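You operate a simulated robot arm through the tools that you are given. There is no shell and no other tool.

You are at the controls of a simulated robot arm. One attempt, no reset.

Task
Switch the till socket off, unplug the terminal, then wipe its screen.
Fine: switch off before unplugging; the plug and the purple cloth end on the bar top. Set down upright: terminal plug. What is to be rubbed or washed off counts as gone when no trace of it is left.
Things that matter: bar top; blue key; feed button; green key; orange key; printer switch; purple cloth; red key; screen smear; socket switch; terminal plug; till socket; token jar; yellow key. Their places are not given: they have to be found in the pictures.

Only the result counts: the job must be done as asked and must still hold three seconds after the hand-in. Knocking over, shifting, dropping, spilling or breaking anything else fails it. Flat cloth is picked up by pressing the open fingertips on it (5 to 10 N) and closing them slowly along it; thin cloth reads only 2 to 8 mm in the jaws.

Robot
A 6-joint arm with a two-finger gripper, fixed in place. Base frame: the origin is on the floor under the middle of its stand, x ahead of it, y to its left, z up; the work surface is at about z = 950. Readings come in mm, rad, newtons and seconds.
It reaches about 1572 mm from its shoulder. Its first joint turns from -2.897 to 2.897 rad. Payload 2.45 kg.
Tool frame: the origin (TCP) lies between the finger pads and is the grasp point; the fingertips stand 20 mm ahead of it; z points along the fingers, y is the line along which they close. The gripper opens to 140 mm; its body begins 168 mm behind the TCP.
Orientation is that of the tool frame in the base frame, as a unit quaternion [x, y, z, w]. With the fingers straight down and closing along the base's y, the tool's x points along the base's -x, its y along +y and its z along -z.

Tools
- The arm moves only by the tool send_rows. Its argument "series" is a list of rows, each a list of 6 numbers: the shift along the base's x, y, z in mm, then the turn, a rotation vector about the base's x, y, z in rad. In form: [[tx, ty, tz, ax, ay, az], ...]. A call has 1 to 20 rows; each row shifts and turns the commanded pose from where the row before left it. "jaw" is the gripper command, from -1 (shut) to 1 (fully open), values between in proportion, set as the call begins (left out, the last holds). A row lasts 0.2 s, in which the tool goes at most 50 mm and 0.15 rad; a call with a longer step from one row to the next is refused whole, and so is a gripper value outside its range. A pose out of reach is approached as far as the arm can. The call stops where the force on the tool passes 60 N (or 10 N more than at its start, if that is more) or the arm is blocked; 0.2 s more then pass. Each finger travels about 45 mm/s and halts on what it meets, pressing with about 35 N; the grip force reading is that of the motor and also rises with nothing between the fingers. The clock runs only during rows and for 0.2 s after the last one: add rows that do not move to give the fingers time. The reply holds the time, the measured pose of the TCP, the force on the tool along the base axes, the opening and the grip force, in the units named above and with some noise, with the torque about the TCP (base axes, N m) and any sound that the robot's microphone picked up.
- Cameras (640 x 400 px; columns grow to the right, rows downward): "scene" is fixed at [49.3, 499.4, 1563.3]; the picture's right is [-0.57, -0.82, 0.00], its down [-0.32, 0.22, -0.92] and it looks along [0.76, -0.53, -0.39] (base axes); focal length 322 px, centre (320, 200). "wrist" rides on the gripper at [78, 11, -209] in the tool frame; the picture's right is [-0.14, 0.99, 0.00], its down [-0.92, -0.13, -0.37] and it looks along [-0.36, -0.05, 0.93] (tool axes); focal length 280 px, centre (320, 200).
- get_image(camera): a new picture of that camera. No time passes.
- pixel_to_xyz(camera, pixels): there is no depth. For up to 12 entries [column, row, z] of the newest picture of that camera ("zoom" is the newest enlarged one), the place [x, y] in the base frame at which the ray of that pixel passes the height z, good to about 2 mm. No time passes.
- enlarge(camera, box): a new picture of the part [left, top, right, bottom] of that camera's present view, enlarged. No time passes.
- job_done(): hands the job in; it is judged then, once.

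Open the gripper and draw the arm clear of the work before you hand the job in, unless the task says otherwise.

The tools are called after "Call:" as name(argument=value, ...) on one line, values as JSON. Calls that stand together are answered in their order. send_rows: Moves the arm, as the interface text tells. Its arguments: {"type":"object","properties":{"series":{"type":"array","items":{"type":"array","items":{"type":"number"}}},"jaw":{"type":"number"}},"required":["series"]} The other tools are called the same way: get_image (camera) takes a picture; pixel_to_xyz (camera, pixels) gives the place at which the rays of pixels pass given heights; enlarge (camera, box) takes an enlarged picture of a part of a camera's view; job_done () hands the job in.

At the start:

```text
t: 0.0
tool_pos: [565.2, -21.8, 1418.4]
tool_rot: [0.0, 1.0, 0.0, 0.001]
force: [0.3, -0.1, 0.9]
wrist_torque: [0.03, -0.01, 0.01]
grip_width: 140.0
gripper_force: 0.0
```

scene: 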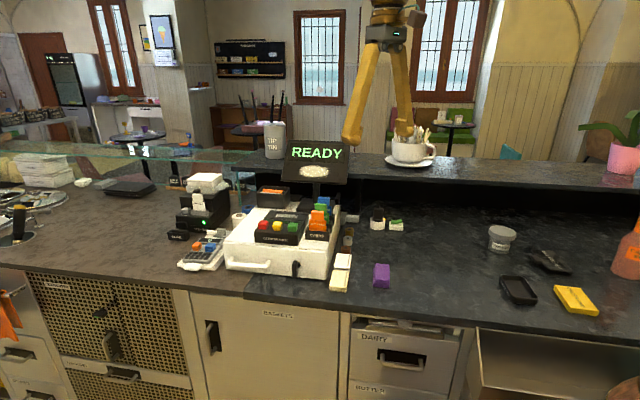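
wrist: 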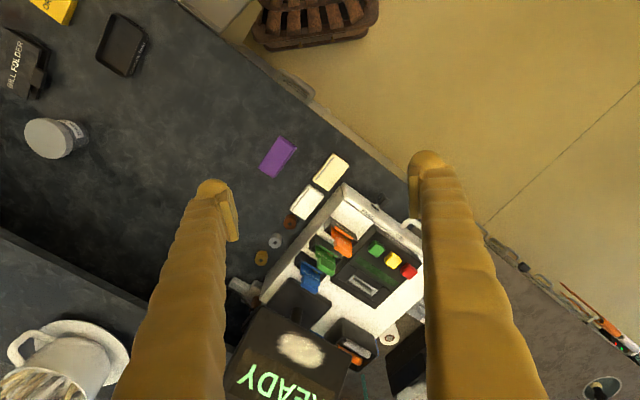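

The scene shows the till with the READY screen around (315,160), the purple cloth at (381,275). I enlarge these areas to find the socket, switch and plug.

Call:
enlarge(camera="scene", box=[160, 130, 420, 300])

Call:
enlarge(camera="wrist", box=[200, 120, 460, 400])

Call:
enlarge(camera="scene", box=[260, 130, 360, 290])

```text
2.35 times, centred on (290, 215) of scene
```

zoom: 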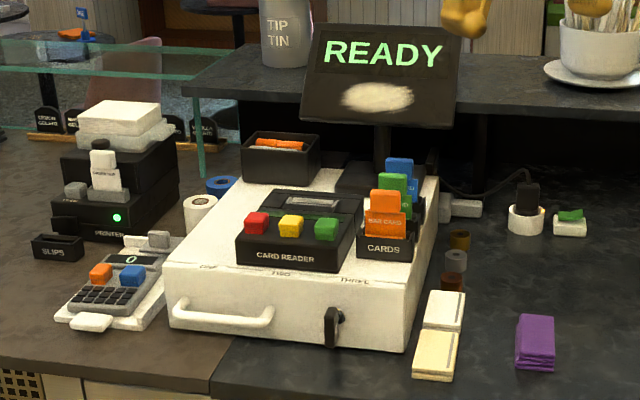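

```text
1.43 times, centred on (330, 260) of wrist
```

zoom: 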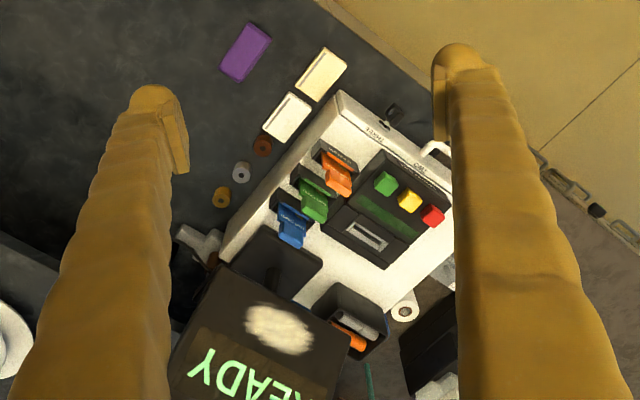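

```text
2.50 times, centred on (310, 210) of scene
```

zoom: 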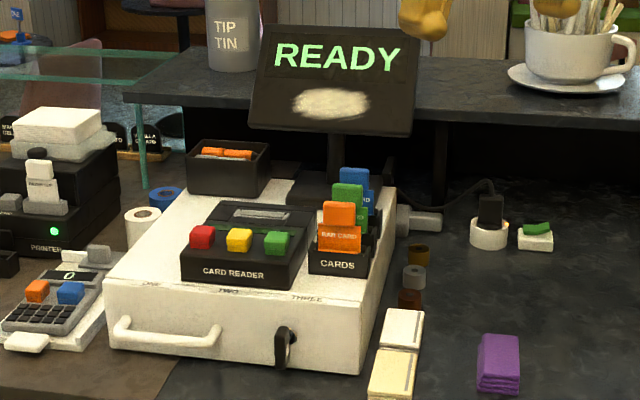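

The plug (black, in the white round socket) is near scene (377,218) and the green rocker switch near (396,224). I zoom on them further.

Call:
enlarge(camera="scene", box=[350, 190, 414, 240])

Call:
enlarge(camera="scene", box=[270, 130, 360, 190])

Call:
enlarge(camera="scene", box=[360, 250, 410, 300])

```text
8.00 times, centred on (382, 215) of scene
```

zoom: 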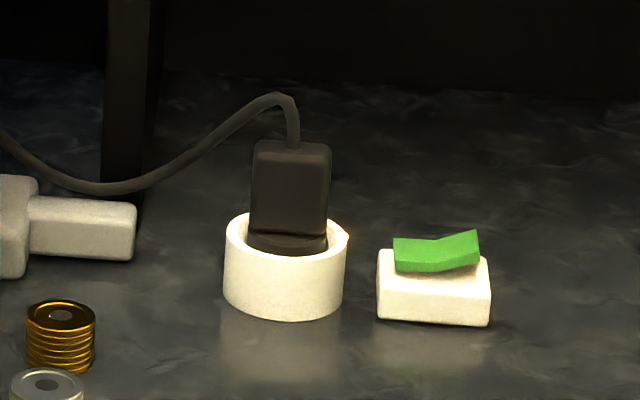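

```text
6.67 times, centred on (315, 160) of scene
```

zoom: 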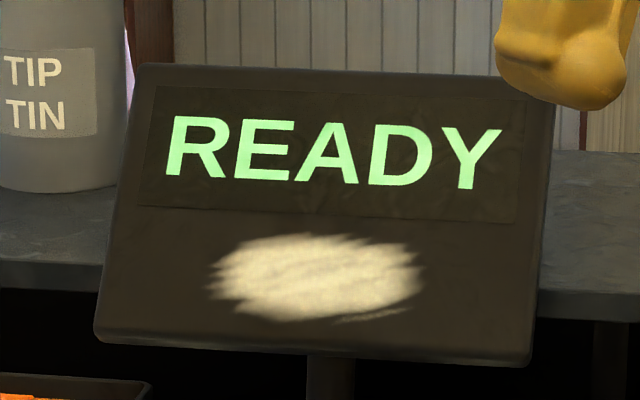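

```text
8.00 times, centred on (385, 275) of scene
```

zoom: 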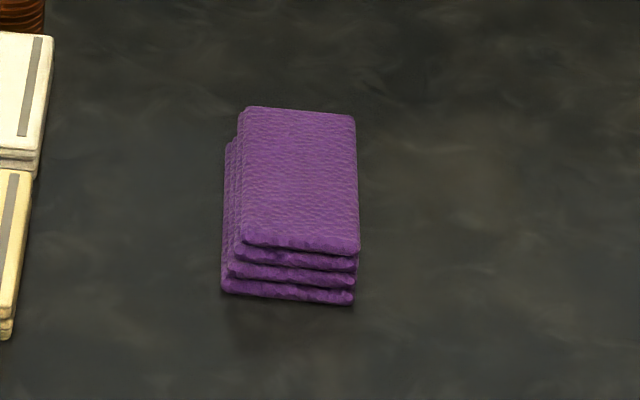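

Now I compute locations: the socket, plug, switch and cloth at several assumed heights.

Call:
pixel_to_xyz(camera="scene", pixels=[[377.6, 230, 950], [369.9, 226.5, 950], [385.2, 227, 950], [377.9, 219.6, 975], [378.5, 208.8, 1010], [389.25, 229.75, 950], [403, 230.75, 950], [389.3, 221.5, 970], [403.2, 222.6, 970], [391.2, 219.7, 975], [401.5, 218.7, 980], [396.5, 220, 975]])

Call:
pixel_to_xyz(camera="zoom", pixels=[[222, 292, 950], [352, 305, 950], [240, 245, 975], [360, 250, 975], [246, 106, 975], [354, 114, 975], [300, 180, 975], [222, 150, 955]])

```text
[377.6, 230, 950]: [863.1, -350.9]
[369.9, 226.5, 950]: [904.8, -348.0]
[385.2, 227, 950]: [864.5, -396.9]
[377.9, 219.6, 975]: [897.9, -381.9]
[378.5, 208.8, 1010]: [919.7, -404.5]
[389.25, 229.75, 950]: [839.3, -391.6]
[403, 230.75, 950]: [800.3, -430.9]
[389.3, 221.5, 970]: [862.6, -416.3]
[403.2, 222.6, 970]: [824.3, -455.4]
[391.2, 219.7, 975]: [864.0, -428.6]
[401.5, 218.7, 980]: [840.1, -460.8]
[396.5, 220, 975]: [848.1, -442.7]
```

```text
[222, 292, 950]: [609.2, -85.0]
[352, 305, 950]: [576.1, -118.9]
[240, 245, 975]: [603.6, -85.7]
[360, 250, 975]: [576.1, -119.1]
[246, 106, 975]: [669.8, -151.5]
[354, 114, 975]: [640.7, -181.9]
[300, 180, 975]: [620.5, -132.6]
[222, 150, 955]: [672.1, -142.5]
```

Let me bring the wrist camera above the socket area, staying high while crossing (fingers remain at about z 1400), to see the plug and switch from above.

Call:
send_rows(series=[[15, -36, 0, 0, 0, 0], [15, -36, 0, 0, 0, 0], [15, -36, 0, 0, 0, 0], [15, -36, 0, 0, 0, 0], [15, -36, 0, 0, 0, 0], [15, -36, 0, 0, 0, 0], [15, -36, 0, 0, 0, 0], [15, -36, 0, 0, 0, 0], [15, -36, 0, 0, 0, 0], [15, -36, 0, 0, 0, 0], [0, 0, 0, 0, 0, 0]], jaw=1)

Call:
get_image(camera="wrist")

Call:
get_image(camera="scene")

```text
t: 2.4
tool_pos: [718.3, -380.9, 1419.0]
tool_rot: [0.0, 1.0, 0.0, 0.001]
force: [0.5, -1.9, 0.0]
wrist_torque: [-0.01, 0.02, 0.0]
grip_width: 139.9
gripper_force: 0.0
```

```text
taken
```

wrist: 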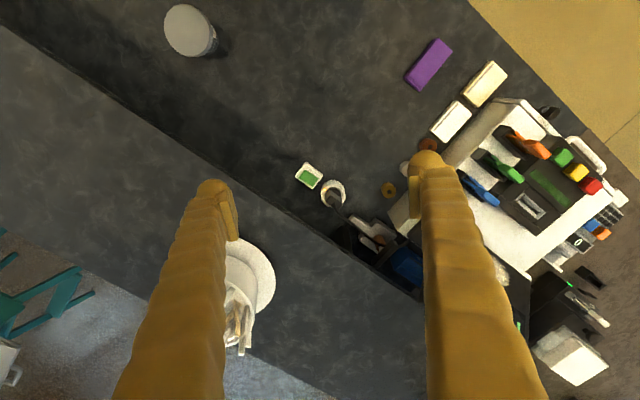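

```text
taken
```

scene: 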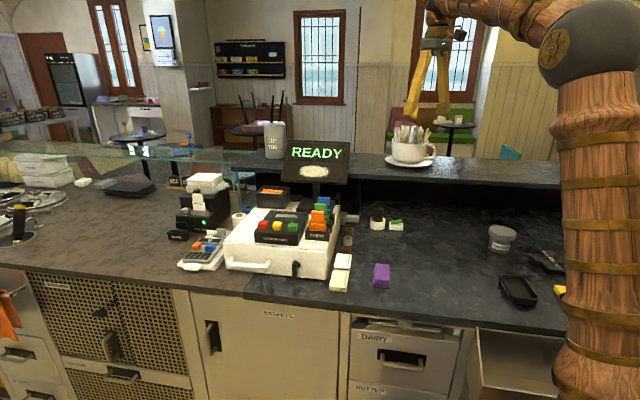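

The wrist view now shows the switch at (309,176), and the socket/plug at (334,195). I zoom in.

Call:
enlarge(camera="wrist", box=[280, 150, 400, 250])

Call:
pixel_to_xyz(camera="wrist", pixels=[[309, 176, 950], [309, 176, 970], [333, 187, 950], [334, 200, 1010], [334, 194, 980], [429, 64, 950], [429, 64, 975]])

```text
4.00 times, centred on (340, 200) of wrist
```

zoom: 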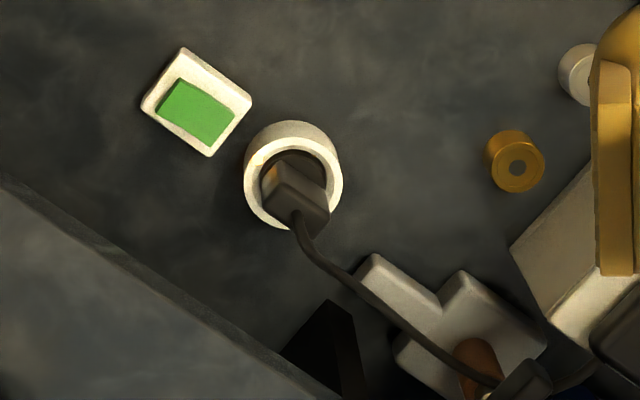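

```text
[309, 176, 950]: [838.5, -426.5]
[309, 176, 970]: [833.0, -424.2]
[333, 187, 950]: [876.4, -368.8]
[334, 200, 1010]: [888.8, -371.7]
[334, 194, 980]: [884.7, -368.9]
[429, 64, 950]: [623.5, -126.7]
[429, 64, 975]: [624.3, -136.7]
```

Socket top triangulates to about (885,-369,984), plug top about (887,-371,1030). Now I find the raised shelf's height and edge since it is close behind the socket.

Call:
enlarge(camera="wrist", box=[60, 60, 340, 260])

Call:
enlarge(camera="scene", box=[320, 120, 560, 270])

```text
2.00 times, centred on (200, 160) of wrist
```

zoom: 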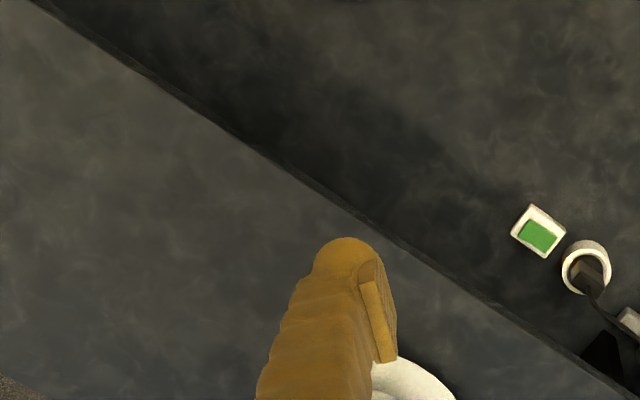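

```text
2.67 times, centred on (440, 195) of scene
```

zoom: 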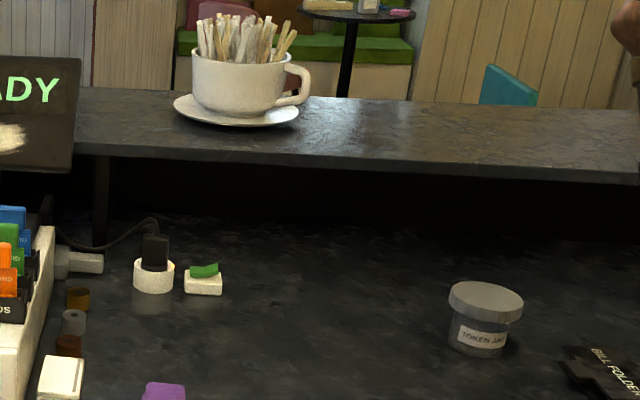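

I compare the shelf's front top edge in both cameras at different heights.

Call:
pixel_to_xyz(camera="wrist", pixels=[[190, 147.5, 1050], [290, 214, 1050], [190, 147.5, 1100], [290, 214, 1100], [190, 147.5, 1150], [290, 214, 1150]])

Call:
pixel_to_xyz(camera="scene", pixels=[[410, 175.5, 1050], [560, 184.5, 1050], [410, 175.5, 1100], [560, 184.5, 1100], [410, 175.5, 1150], [560, 184.5, 1150]])

```text
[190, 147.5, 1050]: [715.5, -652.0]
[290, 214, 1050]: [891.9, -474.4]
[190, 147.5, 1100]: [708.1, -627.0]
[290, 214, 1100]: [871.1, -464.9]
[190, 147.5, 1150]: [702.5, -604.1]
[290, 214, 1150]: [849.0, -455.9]
```

```text
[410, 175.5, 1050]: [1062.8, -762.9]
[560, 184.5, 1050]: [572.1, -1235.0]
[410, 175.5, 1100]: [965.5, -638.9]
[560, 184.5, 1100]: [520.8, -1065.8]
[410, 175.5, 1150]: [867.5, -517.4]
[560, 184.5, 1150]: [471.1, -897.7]
```

The shelf edge triangulates to about z 1171 and overhangs close behind the plug (bar axes are turned 45°), so I approach with the fingers tilted 45° toward the guests' side, closing along the bar. I yaw -45° and tilt while moving to a viewing pose.

Call:
send_rows(series=[[6, 24, -5, 0, 0, -0.1309], [6, 24, -5, 0, 0, -0.1309], [6, 24, -5, 0, 0, -0.1309], [6, 24, -5, 0, 0, -0.1309], [6, 24, -5, 0, 0, -0.1309], [6, 24, -5, 0, 0, -0.1309], [0, 0, -20, -0.0926, -0.0926, 0], [0, 0, -20, -0.0926, -0.0926, 0], [0, 0, -20, -0.0926, -0.0926, 0], [0, 0, -20, -0.0926, -0.0926, 0], [0, 0, -20, -0.0926, -0.0926, 0], [0, 0, -20, -0.0926, -0.0926, 0], [0, 0, -20, 0, 0, 0], [0, 0, -20, 0, 0, 0], [0, 0, 0, 0, 0, 0]])

Call:
get_image(camera="wrist")

Call:
get_image(camera="scene")

```text
t: 5.6
tool_pos: [751.8, -236.6, 1228.5]
tool_rot: [0.354, 0.853, -0.148, 0.354]
force: [-0.5, -0.4, -1.1]
wrist_torque: [0.02, -0.04, 0.02]
grip_width: 139.8
gripper_force: 0.1
```

```text
taken
```

wrist: 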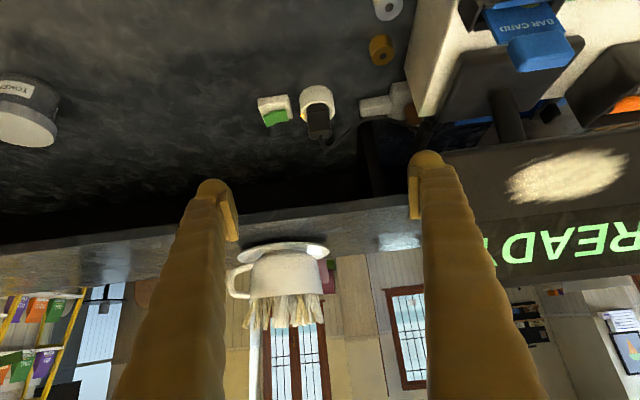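

```text
taken
```

scene: 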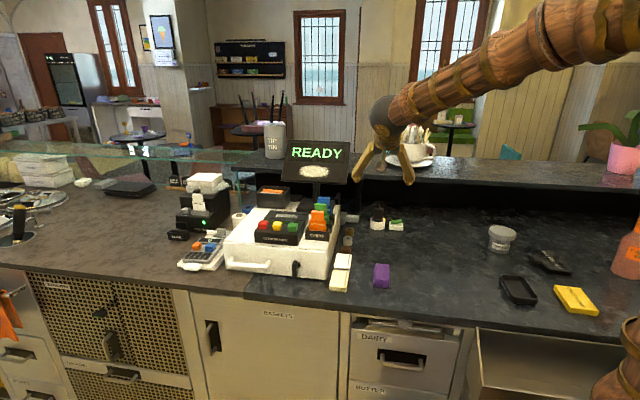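

The wrist view (gravity points up in it) shows the switch at (274,111), and socket/plug at (318,110). I enlarge for orientation.

Call:
enlarge(camera="wrist", box=[240, 60, 400, 160])

Call:
enlarge(camera="wrist", box=[400, 60, 640, 280])

```text
4.00 times, centred on (320, 110) of wrist
```

zoom: 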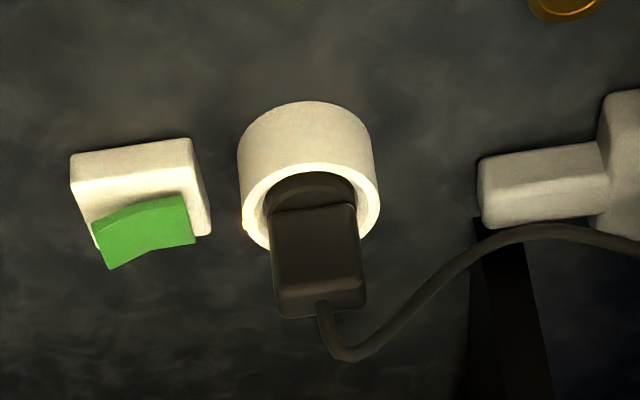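

```text
1.82 times, centred on (520, 170) of wrist
```

zoom: 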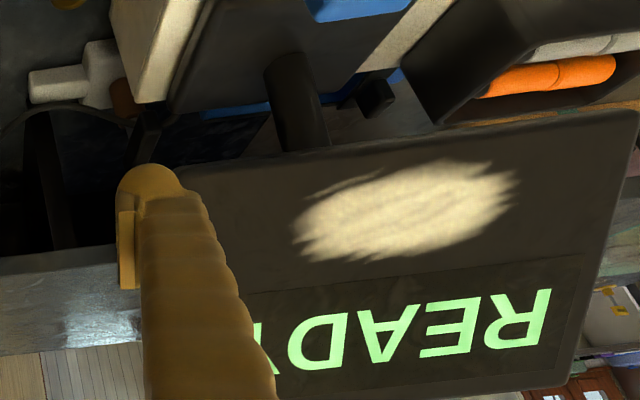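

I triangulate the rocker ends and plug top between the two cameras.

Call:
pixel_to_xyz(camera="wrist", pixels=[[267.5, 127, 980], [267.5, 127, 1000], [288.75, 120.75, 980], [288.75, 120.75, 1000], [319.5, 130, 1020], [319.5, 130, 1035], [321, 138, 1020], [321, 138, 1035], [317.5, 111.5, 984], [316, 98, 950], [276, 112, 970], [258, 98.5, 950]])

Call:
pixel_to_xyz(camera="scene", pixels=[[401.75, 218.75, 980], [401.75, 218.75, 1000], [391.1, 219.6, 980], [391.1, 219.6, 1000], [378.5, 208, 1020], [378.5, 208, 1035], [378.5, 210, 1020], [378.5, 210, 1035], [377.9, 219.6, 984]])

Call:
enlarge(camera="scene", box=[366, 200, 410, 236])

```text
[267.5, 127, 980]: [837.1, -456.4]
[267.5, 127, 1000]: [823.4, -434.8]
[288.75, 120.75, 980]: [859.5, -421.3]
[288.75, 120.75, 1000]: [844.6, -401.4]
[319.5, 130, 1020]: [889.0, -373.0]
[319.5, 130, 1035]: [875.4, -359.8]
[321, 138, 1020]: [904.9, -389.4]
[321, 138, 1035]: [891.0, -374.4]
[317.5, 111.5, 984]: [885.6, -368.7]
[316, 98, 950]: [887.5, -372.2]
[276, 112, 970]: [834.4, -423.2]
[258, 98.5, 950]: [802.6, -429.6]
```

```text
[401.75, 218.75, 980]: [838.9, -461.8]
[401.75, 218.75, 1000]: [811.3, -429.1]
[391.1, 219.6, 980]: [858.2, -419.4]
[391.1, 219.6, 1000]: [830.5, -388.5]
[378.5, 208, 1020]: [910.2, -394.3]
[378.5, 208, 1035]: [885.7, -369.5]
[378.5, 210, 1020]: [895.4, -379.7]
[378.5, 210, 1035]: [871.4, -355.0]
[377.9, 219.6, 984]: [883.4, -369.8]
```

```text
11.11 times, centred on (388, 218) of scene
```

zoom: 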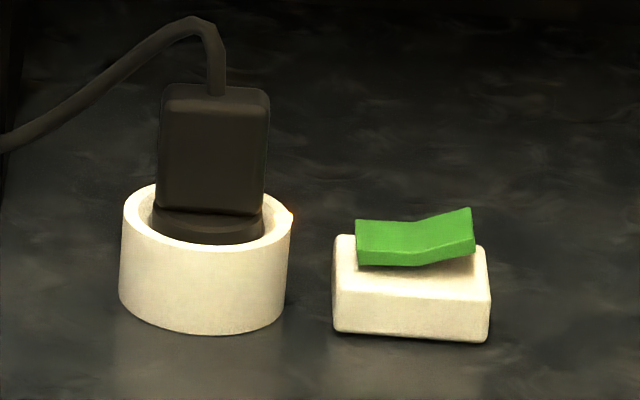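

The rocker's raised end (the side away from the plug) is at about (828,-433,983). I close the fingers and go along the tool axis to a hover point ~45 mm above that end.

Call:
send_rows(series=[[-23.6, -23.6, 0, 0, 0, 0], [-23.6, -23.6, 0, 0, 0, 0], [-23.6, -23.6, 0, 0, 0, 0], [16.4, -16.4, -22.5, 0, 0, 0], [16.4, -16.4, -22.5, 0, 0, 0], [16.4, -16.4, -22.5, 0, 0, 0], [16.4, -16.4, -22.5, 0, 0, 0], [16.4, -16.4, -22.5, 0, 0, 0], [16.4, -16.4, -22.5, 0, 0, 0], [16.4, -16.4, -22.5, 0, 0, 0], [16.4, -16.4, -22.5, 0, 0, 0], [0, 0, 0, 0, 0, 0]], jaw=-1)

Call:
get_image(camera="wrist")

Call:
get_image(camera="scene")

Call:
enlarge(camera="scene", box=[350, 170, 430, 240])

```text
t: 8.2
tool_pos: [809.6, -440.2, 1048.5]
tool_rot: [0.354, 0.853, -0.147, 0.354]
force: [0.7, -0.8, 1.1]
wrist_torque: [-0.01, 0.0, 0.0]
grip_width: 0.0
gripper_force: 29.4
```

```text
taken
```

wrist: 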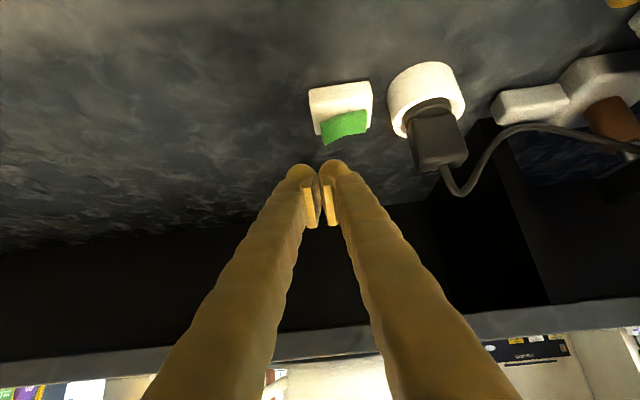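

```text
taken
```

scene: 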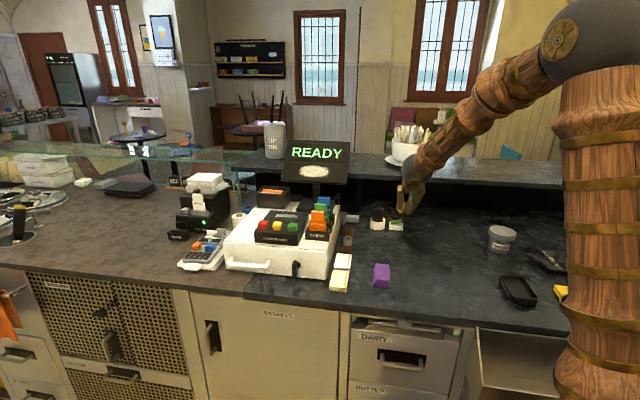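

```text
5.71 times, centred on (390, 205) of scene
```

zoom: 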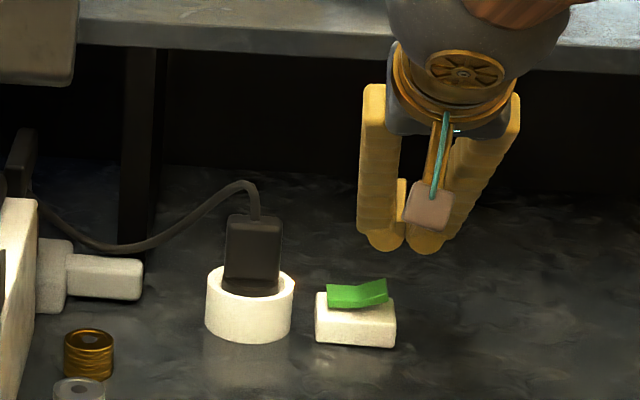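

The closed fingertips hover above the raised half of the green rocker (wrist tips at (335,165), rocker raised end at (325,137)). I nudge 3 mm along the bar and descend toward contact.

Call:
send_rows(series=[[2.1, 2.1, -8, 0, 0, 0], [0, 0, -8, 0, 0, 0], [0, 0, -8, 0, 0, 0], [0, 0, -7, 0, 0, 0], [0, 0, 0, 0, 0, 0]])

Call:
enlarge(camera="scene", box=[366, 190, 430, 240])

Call:
enlarge(camera="wrist", box=[260, 50, 420, 200])

```text
t: 9.4
tool_pos: [813.9, -436.4, 1017.4]
tool_rot: [0.354, 0.853, -0.147, 0.354]
force: [0.2, 0.4, 0.8]
wrist_torque: [0.0, 0.01, -0.01]
grip_width: 0.0
gripper_force: 29.7
```

```text
8.00 times, centred on (398, 215) of scene
```

zoom: 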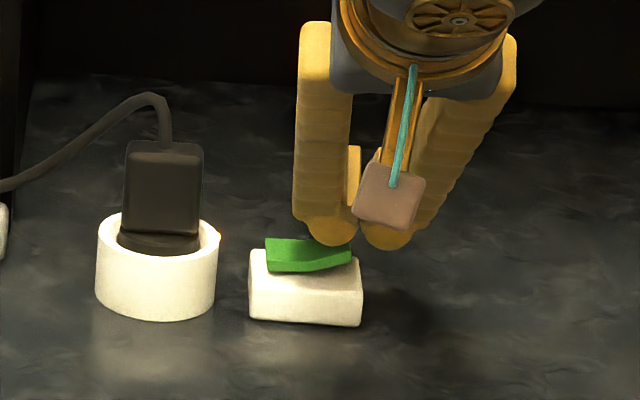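

```text
2.67 times, centred on (340, 125) of wrist
```

zoom: 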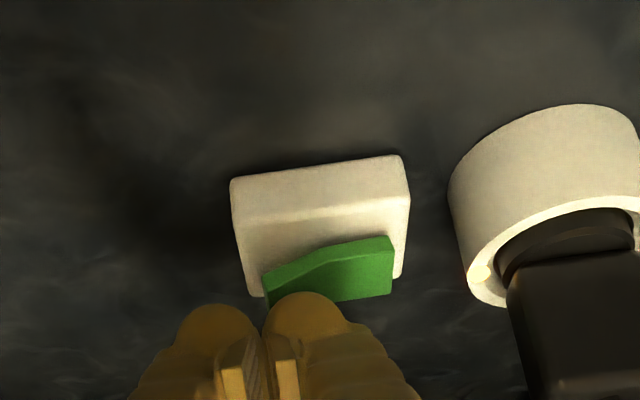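

The +e finger is just above the rocker's raised end. I descend slowly in 2 mm steps watching the force.

Call:
send_rows(series=[[0, 0, -2, 0, 0, 0], [0, 0, -2, 0, 0, 0], [0, 0, -2, 0, 0, 0], [0, 0, -2, 0, 0, 0], [0, 0, -2, 0, 0, 0], [0, 0, -2, 0, 0, 0]])

Call:
enlarge(camera="scene", box=[366, 190, 430, 240])

```text
t: 10.8
tool_pos: [814.6, -435.9, 1005.1]
tool_rot: [0.354, 0.853, -0.147, 0.354]
force: [-1.5, 0.8, 3.9]
wrist_torque: [0.05, -0.01, -0.02]
grip_width: 0.0
gripper_force: 29.3
```

```text
8.00 times, centred on (398, 215) of scene
```

zoom: 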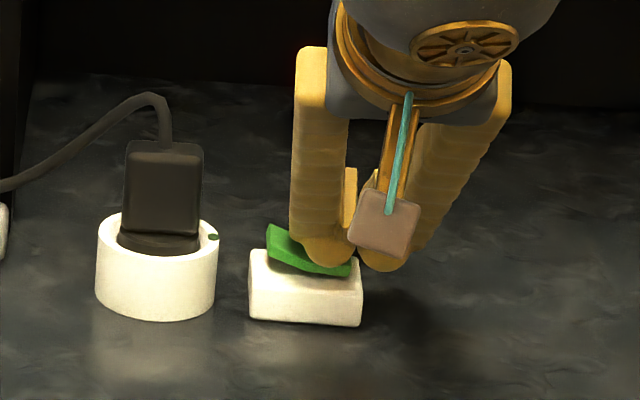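

The rocker has tipped (far end now raised) and the socket lamp at (213,237) in the zoom has gone from orange to dark. I lift straight up and check that it stays.

Call:
send_rows(series=[[0, 0, 4, 0, 0, 0], [0, 0, 8, 0, 0, 0], [0, 0, 15, 0, 0, 0], [-8, 8, 20, 0, 0, 0], [-12, 12, 20, 0, 0, 0], [0, 0, 0, 0, 0, 0]])

Call:
enlarge(camera="scene", box=[350, 190, 414, 240])

Call:
get_image(camera="wrist")

```text
t: 12.2
tool_pos: [794.9, -417.5, 1072.2]
tool_rot: [0.354, 0.853, -0.147, 0.354]
force: [0.1, -1.1, 0.0]
wrist_torque: [0.04, -0.05, -0.03]
grip_width: 0.1
gripper_force: 28.5
```

```text
8.00 times, centred on (382, 215) of scene
```

zoom: 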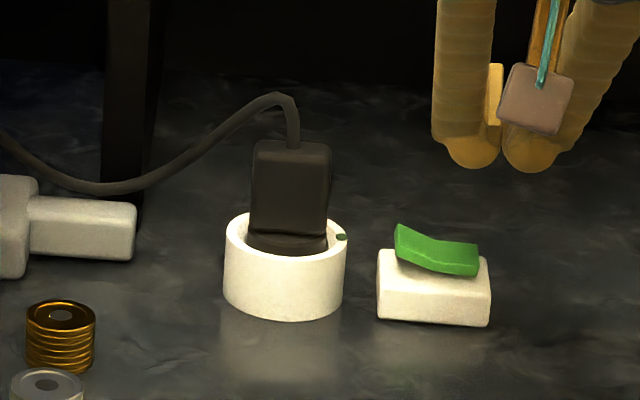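

```text
taken
```

wrist: 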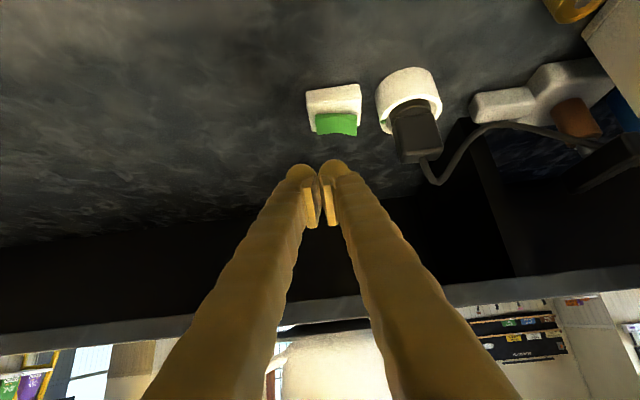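

Switch is off and holds (lamp dark). Next I back off, open the fingers to ~63 mm, and line up in front of the plug along the tool axis.

Call:
send_rows(series=[[-13.2, 13.2, 12, 0, 0, 0], [-13.2, 13.2, 12, 0, 0, 0], [-13.2, 13.2, 12, 0, 0, 0], [23.1, 23.1, 0, 0, 0, 0], [23.1, 23.1, 0, 0, 0, 0], [23.1, 23.1, 0, 0, 0, 0], [0, 0, 0, 0, 0, 0], [0, 0, 0, 0, 0, 0]], jaw=-0.1)

Call:
get_image(camera="wrist")

Call:
enlarge(camera="scene", box=[330, 160, 420, 240])

```text
t: 14.0
tool_pos: [826.0, -309.5, 1107.1]
tool_rot: [0.353, 0.853, -0.146, 0.354]
force: [-0.4, -0.5, -0.5]
wrist_torque: [0.02, 0.0, -0.02]
grip_width: 63.0
gripper_force: 0.0
```

```text
taken
```

wrist: 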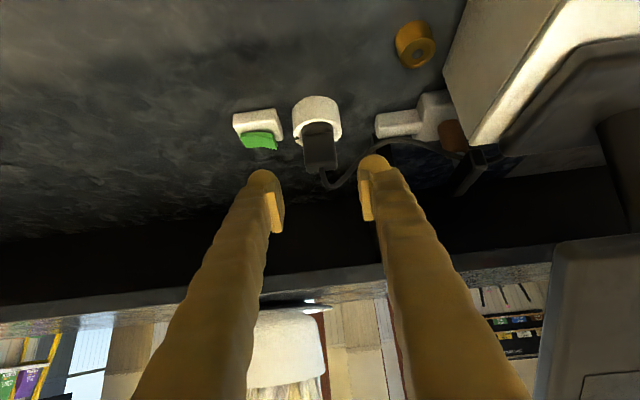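

```text
5.00 times, centred on (375, 200) of scene
```

zoom: 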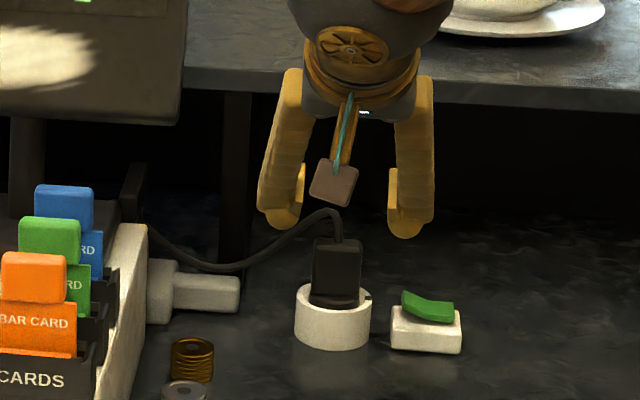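

I zoom on the plug in the wrist view to refine its center.

Call:
enlarge(camera="wrist", box=[240, 80, 400, 200])

Call:
enlarge(camera="scene", box=[366, 195, 406, 235])

```text
3.33 times, centred on (320, 140) of wrist
```

zoom: 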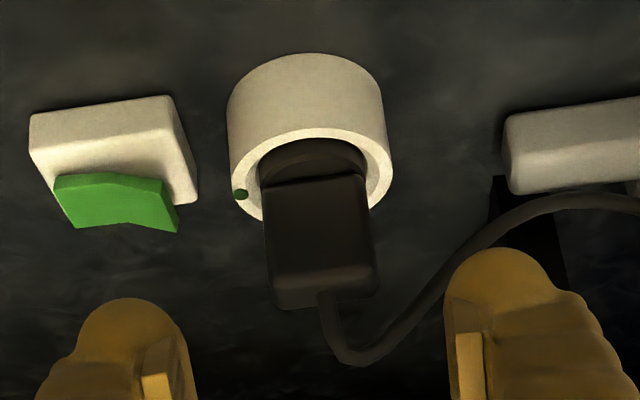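

```text
10.00 times, centred on (386, 215) of scene
```

zoom: 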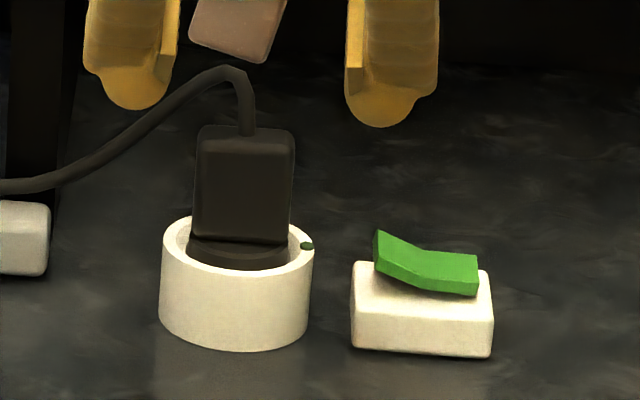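

I triangulate plug top and base edges with the new wrist picture.

Call:
pixel_to_xyz(camera="wrist", pixels=[[321.5, 161, 1025], [321.5, 161, 1040], [321.5, 170.9, 1025], [321.5, 170.9, 1040], [317.9, 134, 980], [317.9, 134, 995], [306.5, 162.5, 1035], [336.5, 159.5, 1035], [302.6, 135.5, 990], [333.5, 132.5, 990]])

Call:
pixel_to_xyz(camera="scene", pixels=[[378.7, 208.9, 1025], [378.7, 208.9, 1040], [378.7, 207.7, 1025], [378.7, 207.7, 1040], [378.2, 219, 980], [378.2, 219, 995], [373.9, 209, 1035], [383.3, 209, 1035]])

```text
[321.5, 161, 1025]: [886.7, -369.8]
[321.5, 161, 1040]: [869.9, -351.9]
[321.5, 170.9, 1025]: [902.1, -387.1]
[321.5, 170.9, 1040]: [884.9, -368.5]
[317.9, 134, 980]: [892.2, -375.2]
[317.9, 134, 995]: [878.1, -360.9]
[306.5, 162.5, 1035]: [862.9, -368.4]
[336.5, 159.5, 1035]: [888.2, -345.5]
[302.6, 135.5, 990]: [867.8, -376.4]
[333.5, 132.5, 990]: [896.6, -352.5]
```

```text
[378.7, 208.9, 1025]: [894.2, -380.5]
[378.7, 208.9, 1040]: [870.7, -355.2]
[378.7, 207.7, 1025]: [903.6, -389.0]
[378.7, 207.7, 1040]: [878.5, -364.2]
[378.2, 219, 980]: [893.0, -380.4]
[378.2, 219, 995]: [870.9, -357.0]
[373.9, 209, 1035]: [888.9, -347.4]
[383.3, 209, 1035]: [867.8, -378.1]
```

Plug centre is about e=365.5 along the bar (TCP is at 365.2), top z ≈1037. I narrow to ~54 mm and advance two thirds of the way along the tool axis, then check.

Call:
send_rows(series=[[9.5, -9.5, -15, 0, 0, 0], [9.5, -9.5, -15, 0, 0, 0], [9.5, -9.5, -15, 0, 0, 0], [9.5, -9.5, -14, 0, 0, 0], [0, 0, 0, 0, 0, 0]], jaw=-0.23)

Call:
get_image(camera="wrist")

Call:
enlarge(camera="scene", box=[346, 180, 410, 240])

```text
t: 15.2
tool_pos: [862.9, -346.6, 1050.2]
tool_rot: [0.354, 0.853, -0.147, 0.355]
force: [-0.5, -1.2, 0.0]
wrist_torque: [0.02, 0.04, 0.01]
grip_width: 53.7
gripper_force: 0.1
```

```text
taken
```

wrist: 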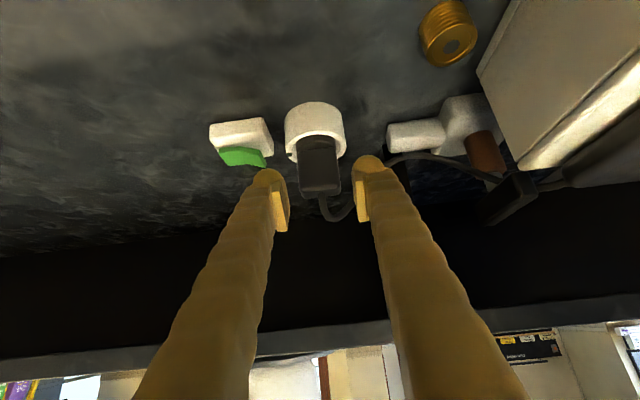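

```text
6.67 times, centred on (378, 210) of scene
```

zoom: 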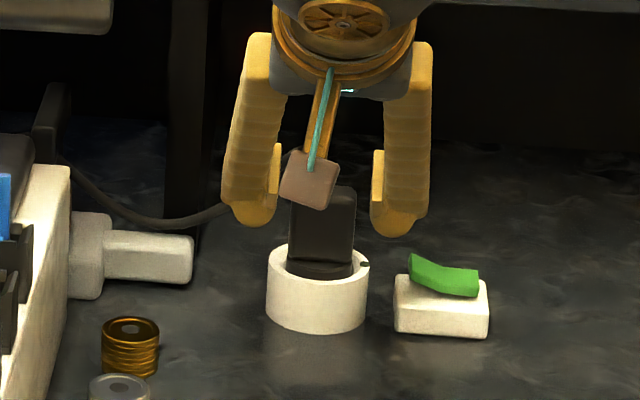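

The plug sits centered between the fingers. I zoom the wrist view to refine depth.

Call:
enlarge(camera="wrist", box=[240, 90, 400, 230])

```text
2.86 times, centred on (320, 160) of wrist
```

zoom: 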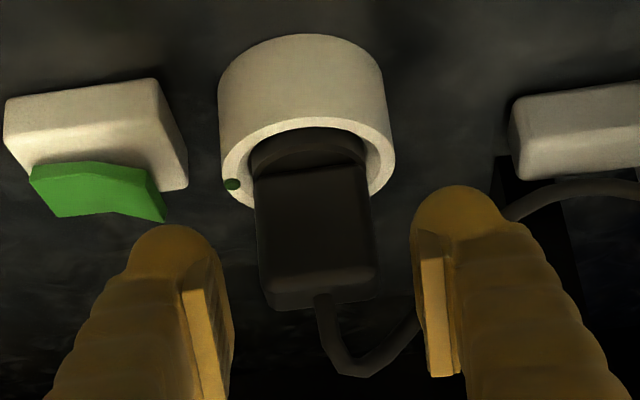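

Plug centre appears at c≈877; I advance the final stretch (24 mm forward, 33 mm down) and check contact forces.

Call:
send_rows(series=[[5.67, -5.67, -11, 0, 0, 0], [5.67, -5.67, -11, 0, 0, 0], [5.67, -5.67, -11, 0, 0, 0], [0, 0, 0, 0, 0, 0]])

Call:
get_image(camera="wrist")

Call:
enlarge(camera="scene", box=[346, 180, 410, 240])

```text
t: 16.2
tool_pos: [880.7, -362.0, 1017.1]
tool_rot: [0.353, 0.853, -0.146, 0.355]
force: [-0.7, 0.1, -0.5]
wrist_torque: [0.02, -0.01, -0.01]
grip_width: 54.1
gripper_force: 0.1
```

```text
taken
```

wrist: 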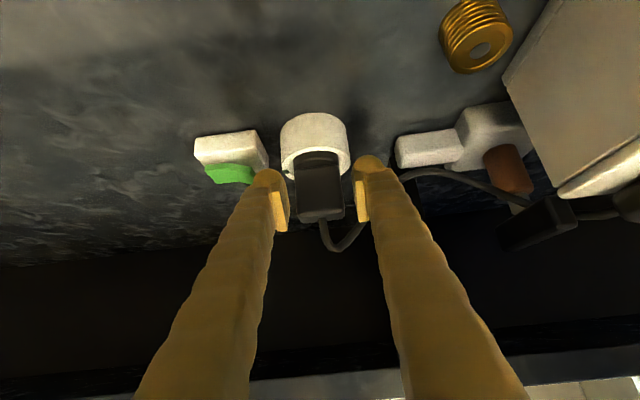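

```text
6.67 times, centred on (378, 210) of scene
```

zoom: 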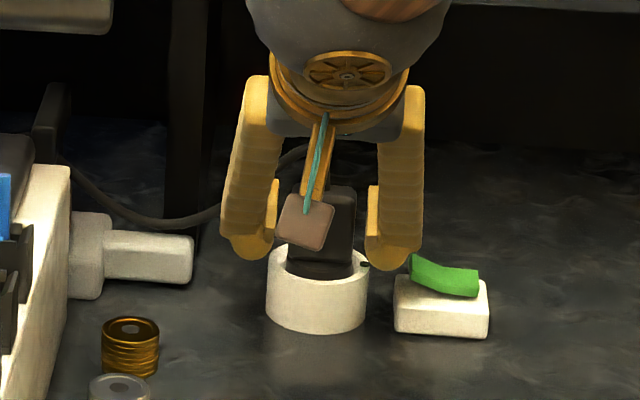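

The plug body (wrist ~(320,190)) is right between the pads at the TCP. I close the fingers.

Call:
send_rows(series=[[0, 0, 0, 0, 0, 0], [0, 0, 0, 0, 0, 0], [0, 0, 0, 0, 0, 0], [0, 0, 0, 0, 0, 0]], jaw=-1)

Call:
get_image(camera="wrist")

Call:
enlarge(camera="scene", box=[346, 180, 410, 240])

```text
t: 17.2
tool_pos: [879.3, -362.5, 1017.6]
tool_rot: [0.353, 0.853, -0.147, 0.355]
force: [-0.4, -0.2, -1.0]
wrist_torque: [0.04, -0.03, -0.04]
grip_width: 37.4
gripper_force: 34.7
```

```text
taken
```

wrist: 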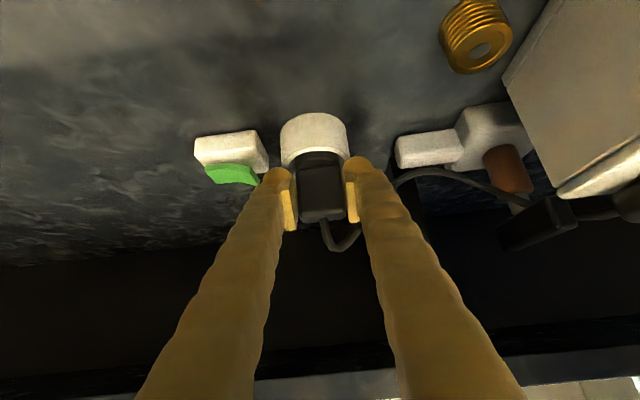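

```text
6.67 times, centred on (378, 210) of scene
```

zoom: 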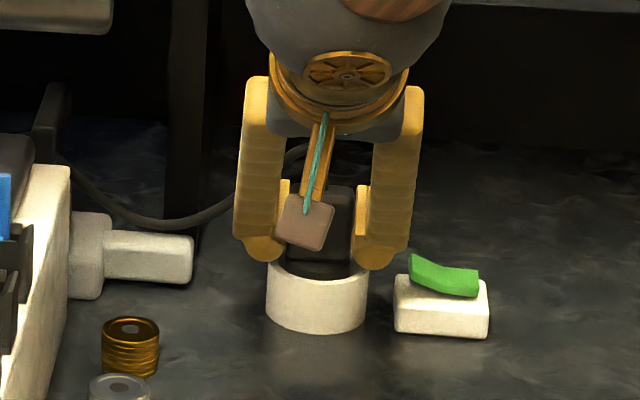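

The grip holds at 37.4 mm. I pull straight up slowly.

Call:
send_rows(series=[[0, 0, 3, 0, 0, 0], [0, 0, 3, 0, 0, 0], [0, 0, 3, 0, 0, 0], [0, 0, 3, 0, 0, 0], [0, 0, 3, 0, 0, 0], [0, 0, 0, 0, 0, 0]])

Call:
enlarge(camera="scene", box=[346, 180, 410, 240])

```text
t: 18.6
tool_pos: [880.0, -363.4, 1031.8]
tool_rot: [0.354, 0.853, -0.147, 0.354]
force: [-0.3, 0.3, -0.6]
wrist_torque: [-0.02, 0.0, 0.01]
grip_width: 37.5
gripper_force: 34.4
```

```text
6.67 times, centred on (378, 210) of scene
```

zoom: 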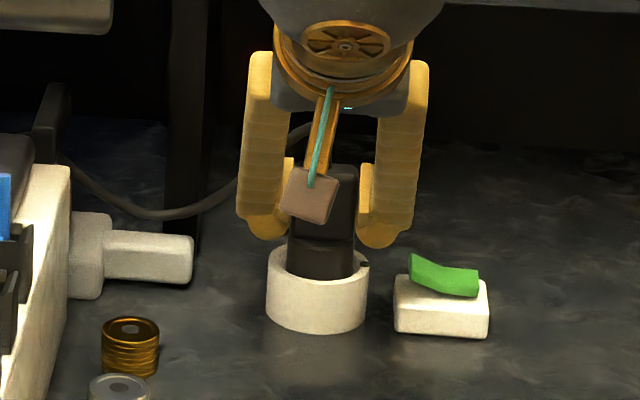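

The plug is rising out with the gripper, low force. I keep lifting.

Call:
send_rows(series=[[0, 0, 6, 0, 0, 0], [0, 0, 6, 0, 0, 0], [0, 0, 6, 0, 0, 0], [0, 0, 6, 0, 0, 0], [0, 0, 6, 0, 0, 0], [0, 0, 6, 0, 0, 0], [0, 0, 0, 0, 0, 0]])

Call:
enlarge(camera="scene", box=[346, 170, 410, 240])

Call:
get_image(camera="wrist")

```text
t: 20.2
tool_pos: [879.0, -363.0, 1064.9]
tool_rot: [0.353, 0.854, -0.146, 0.354]
force: [0.4, 0.1, -0.1]
wrist_torque: [0.03, 0.01, -0.01]
grip_width: 37.4
gripper_force: 34.9
```

```text
5.71 times, centred on (378, 205) of scene
```

zoom: 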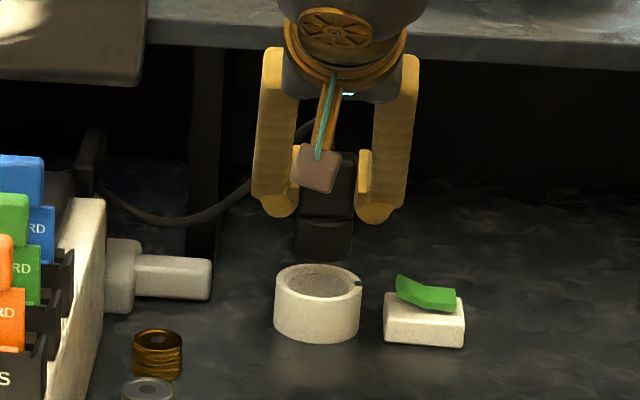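

```text
taken
```

wrist: 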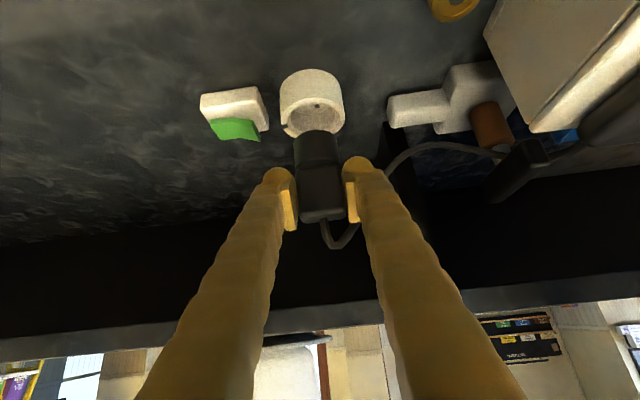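

The plug is fully out. I locate the plug's bottom, and neighbours (gold cup, brick) to choose a free set-down spot.

Call:
pixel_to_xyz(camera="scene", pixels=[[378.9, 215.2, 1010], [378.9, 215.2, 1020], [378.9, 215.2, 1030], [349.1, 233, 950], [348, 242, 950], [346, 252, 950]])

Call:
enlarge(camera="scene", box=[320, 190, 420, 290])

Call:
enlarge(camera="wrist", box=[260, 90, 380, 240])

```text
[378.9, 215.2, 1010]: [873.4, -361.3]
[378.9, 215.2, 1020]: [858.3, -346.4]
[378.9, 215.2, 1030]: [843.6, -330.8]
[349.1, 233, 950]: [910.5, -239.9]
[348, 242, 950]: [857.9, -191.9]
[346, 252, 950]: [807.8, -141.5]
```

```text
4.00 times, centred on (370, 240) of scene
```

zoom: 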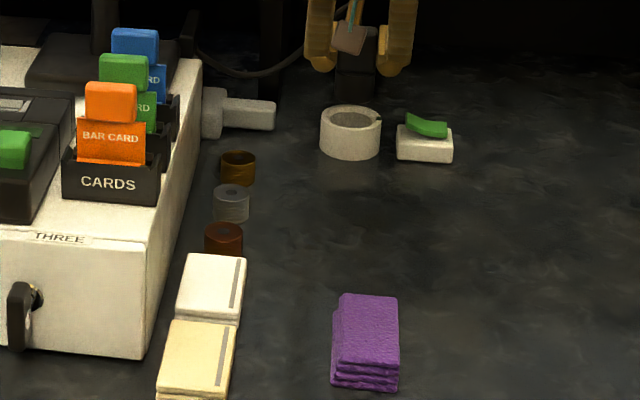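

```text
2.67 times, centred on (320, 165) of wrist
```

zoom: 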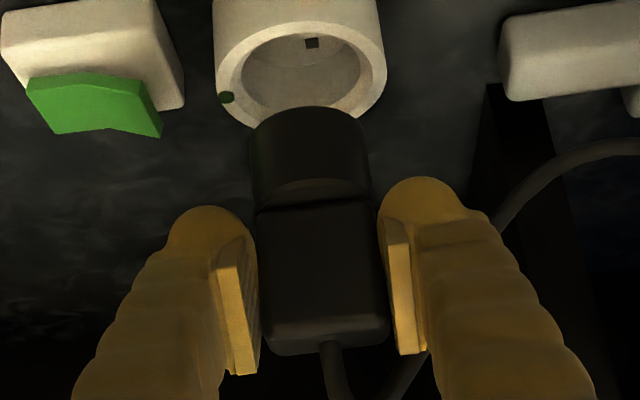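

Plug bottom is ~52 mm below the TCP. The area at (824,-329) in front of the socket is free (cups are at e≈472). I carry it there and lower it partway.

Call:
send_rows(series=[[-11, 6.8, 0, 0, 0, 0], [-11, 6.8, 0, 0, 0, 0], [-11, 6.8, 0, 0, 0, 0], [-11, 6.8, 0, 0, 0, 0], [-11, 6.8, 0, 0, 0, 0], [0, 0, -10, 0, 0, 0], [0, 0, -10, 0, 0, 0], [0, 0, -10, 0, 0, 0], [0, 0, -10, 0, 0, 0], [0, 0, -8, 0, 0, 0], [0, 0, 0, 0, 0, 0]])

Call:
enlarge(camera="scene", box=[340, 170, 420, 250])

Call:
get_image(camera="wrist")

```text
t: 22.6
tool_pos: [824.0, -328.7, 1019.7]
tool_rot: [0.353, 0.853, -0.146, 0.355]
force: [-0.4, -0.4, -0.5]
wrist_torque: [0.02, 0.01, 0.02]
grip_width: 37.3
gripper_force: 35.3
```

```text
5.00 times, centred on (380, 210) of scene
```

zoom: 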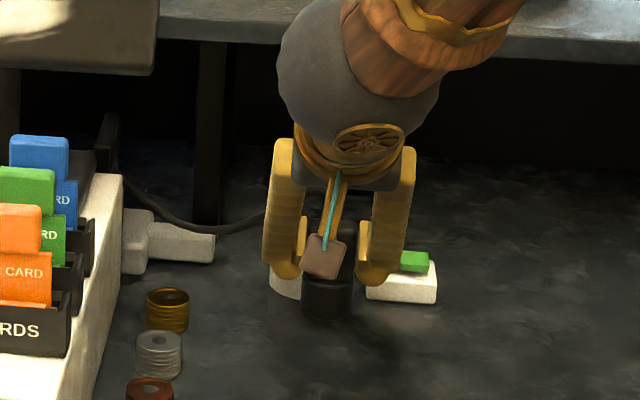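

```text
taken
```

wrist: 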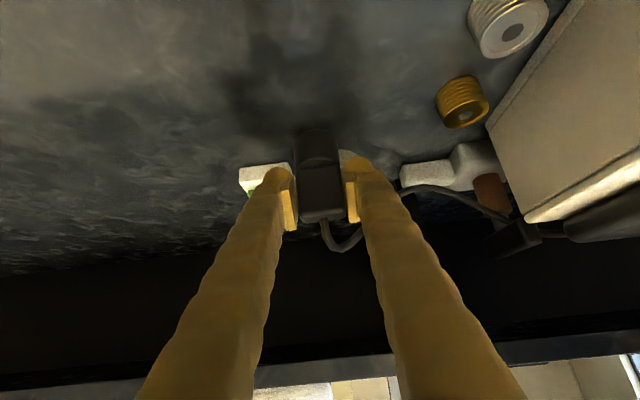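

Plug hovers over clear counter. I lower in 2 mm steps, watching force for touch-down.

Call:
send_rows(series=[[0, 0, -2, 0, 0, 0], [0, 0, -2, 0, 0, 0], [0, 0, -2, 0, 0, 0], [0, 0, -2, 0, 0, 0], [0, 0, -2, 0, 0, 0], [0, 0, 0, 0, 0, 0]])

Call:
enlarge(camera="scene", box=[356, 190, 404, 238])

```text
t: 24.0
tool_pos: [823.5, -328.3, 1009.0]
tool_rot: [0.353, 0.853, -0.147, 0.355]
force: [0.2, -0.5, -1.2]
wrist_torque: [0.02, 0.05, 0.02]
grip_width: 37.5
gripper_force: 35.0
```

```text
8.33 times, centred on (380, 214) of scene
```

zoom: 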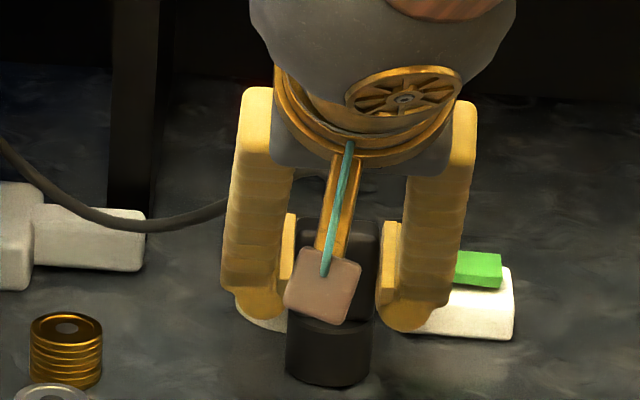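

No contact yet; I check the height of the plug's bottom edge at zoom (330,386).

Call:
pixel_to_xyz(camera="zoom", pixels=[[330, 386, 950], [330, 386, 955], [330, 386, 960], [330, 386, 965]])

Call:
send_rows(series=[[0, 0, -1.5, 0, 0, 0], [0, 0, -1.5, 0, 0, 0], [0, 0, 0, 0, 0, 0]])

```text
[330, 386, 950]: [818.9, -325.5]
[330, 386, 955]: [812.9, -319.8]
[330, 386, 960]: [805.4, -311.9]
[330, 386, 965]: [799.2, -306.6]
```

```text
t: 24.8
tool_pos: [823.8, -329.8, 1008.3]
tool_rot: [0.354, 0.852, -0.148, 0.355]
force: [-0.8, 1.5, 31.1]
wrist_torque: [-0.18, -0.24, -0.02]
grip_width: 37.6
gripper_force: 34.7
```

Touch-down: 31 N upward at z 1008. I raise by 1.5 mm to relieve the pressure.

Call:
send_rows(series=[[0, 0, 1.5, 0, 0, 0], [0, 0, 0, 0, 0, 0]])

```text
t: 25.4
tool_pos: [823.9, -328.6, 1007.2]
tool_rot: [0.354, 0.853, -0.147, 0.354]
force: [8.9, -3.1, 20.0]
wrist_torque: [-0.35, -0.6, 0.08]
grip_width: 37.3
gripper_force: 35.2
```

Still 20 N; I raise another 1 mm.

Call:
send_rows(series=[[0, 0, 1, 0, 0, 0], [0, 0, 0, 0, 0, 0], [0, 0, 0, 0, 0, 0]])

Call:
enlarge(camera="scene", box=[356, 190, 404, 238])

Call:
enlarge(camera="wrist", box=[240, 90, 400, 250])

```text
t: 26.2
tool_pos: [824.1, -330.1, 1008.4]
tool_rot: [0.353, 0.854, -0.147, 0.353]
force: [0.2, -0.5, -0.7]
wrist_torque: [-0.01, 0.02, -0.01]
grip_width: 37.2
gripper_force: 35.0
```

```text
8.33 times, centred on (380, 214) of scene
```

zoom: 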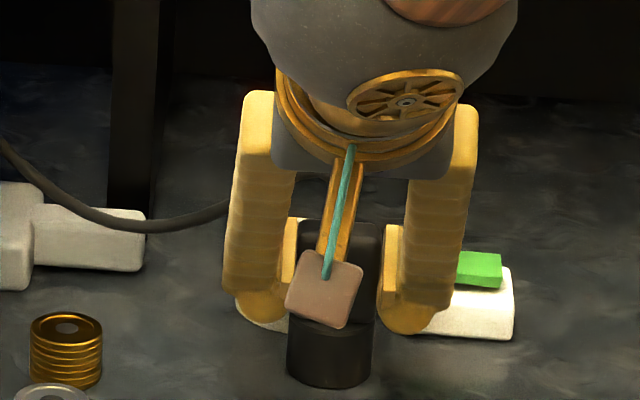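

```text
2.50 times, centred on (320, 170) of wrist
```

zoom: 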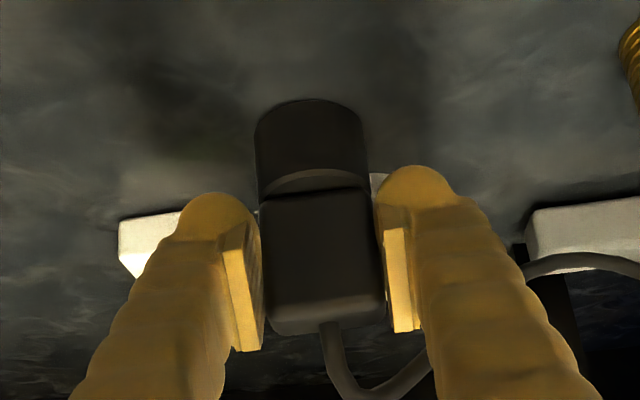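

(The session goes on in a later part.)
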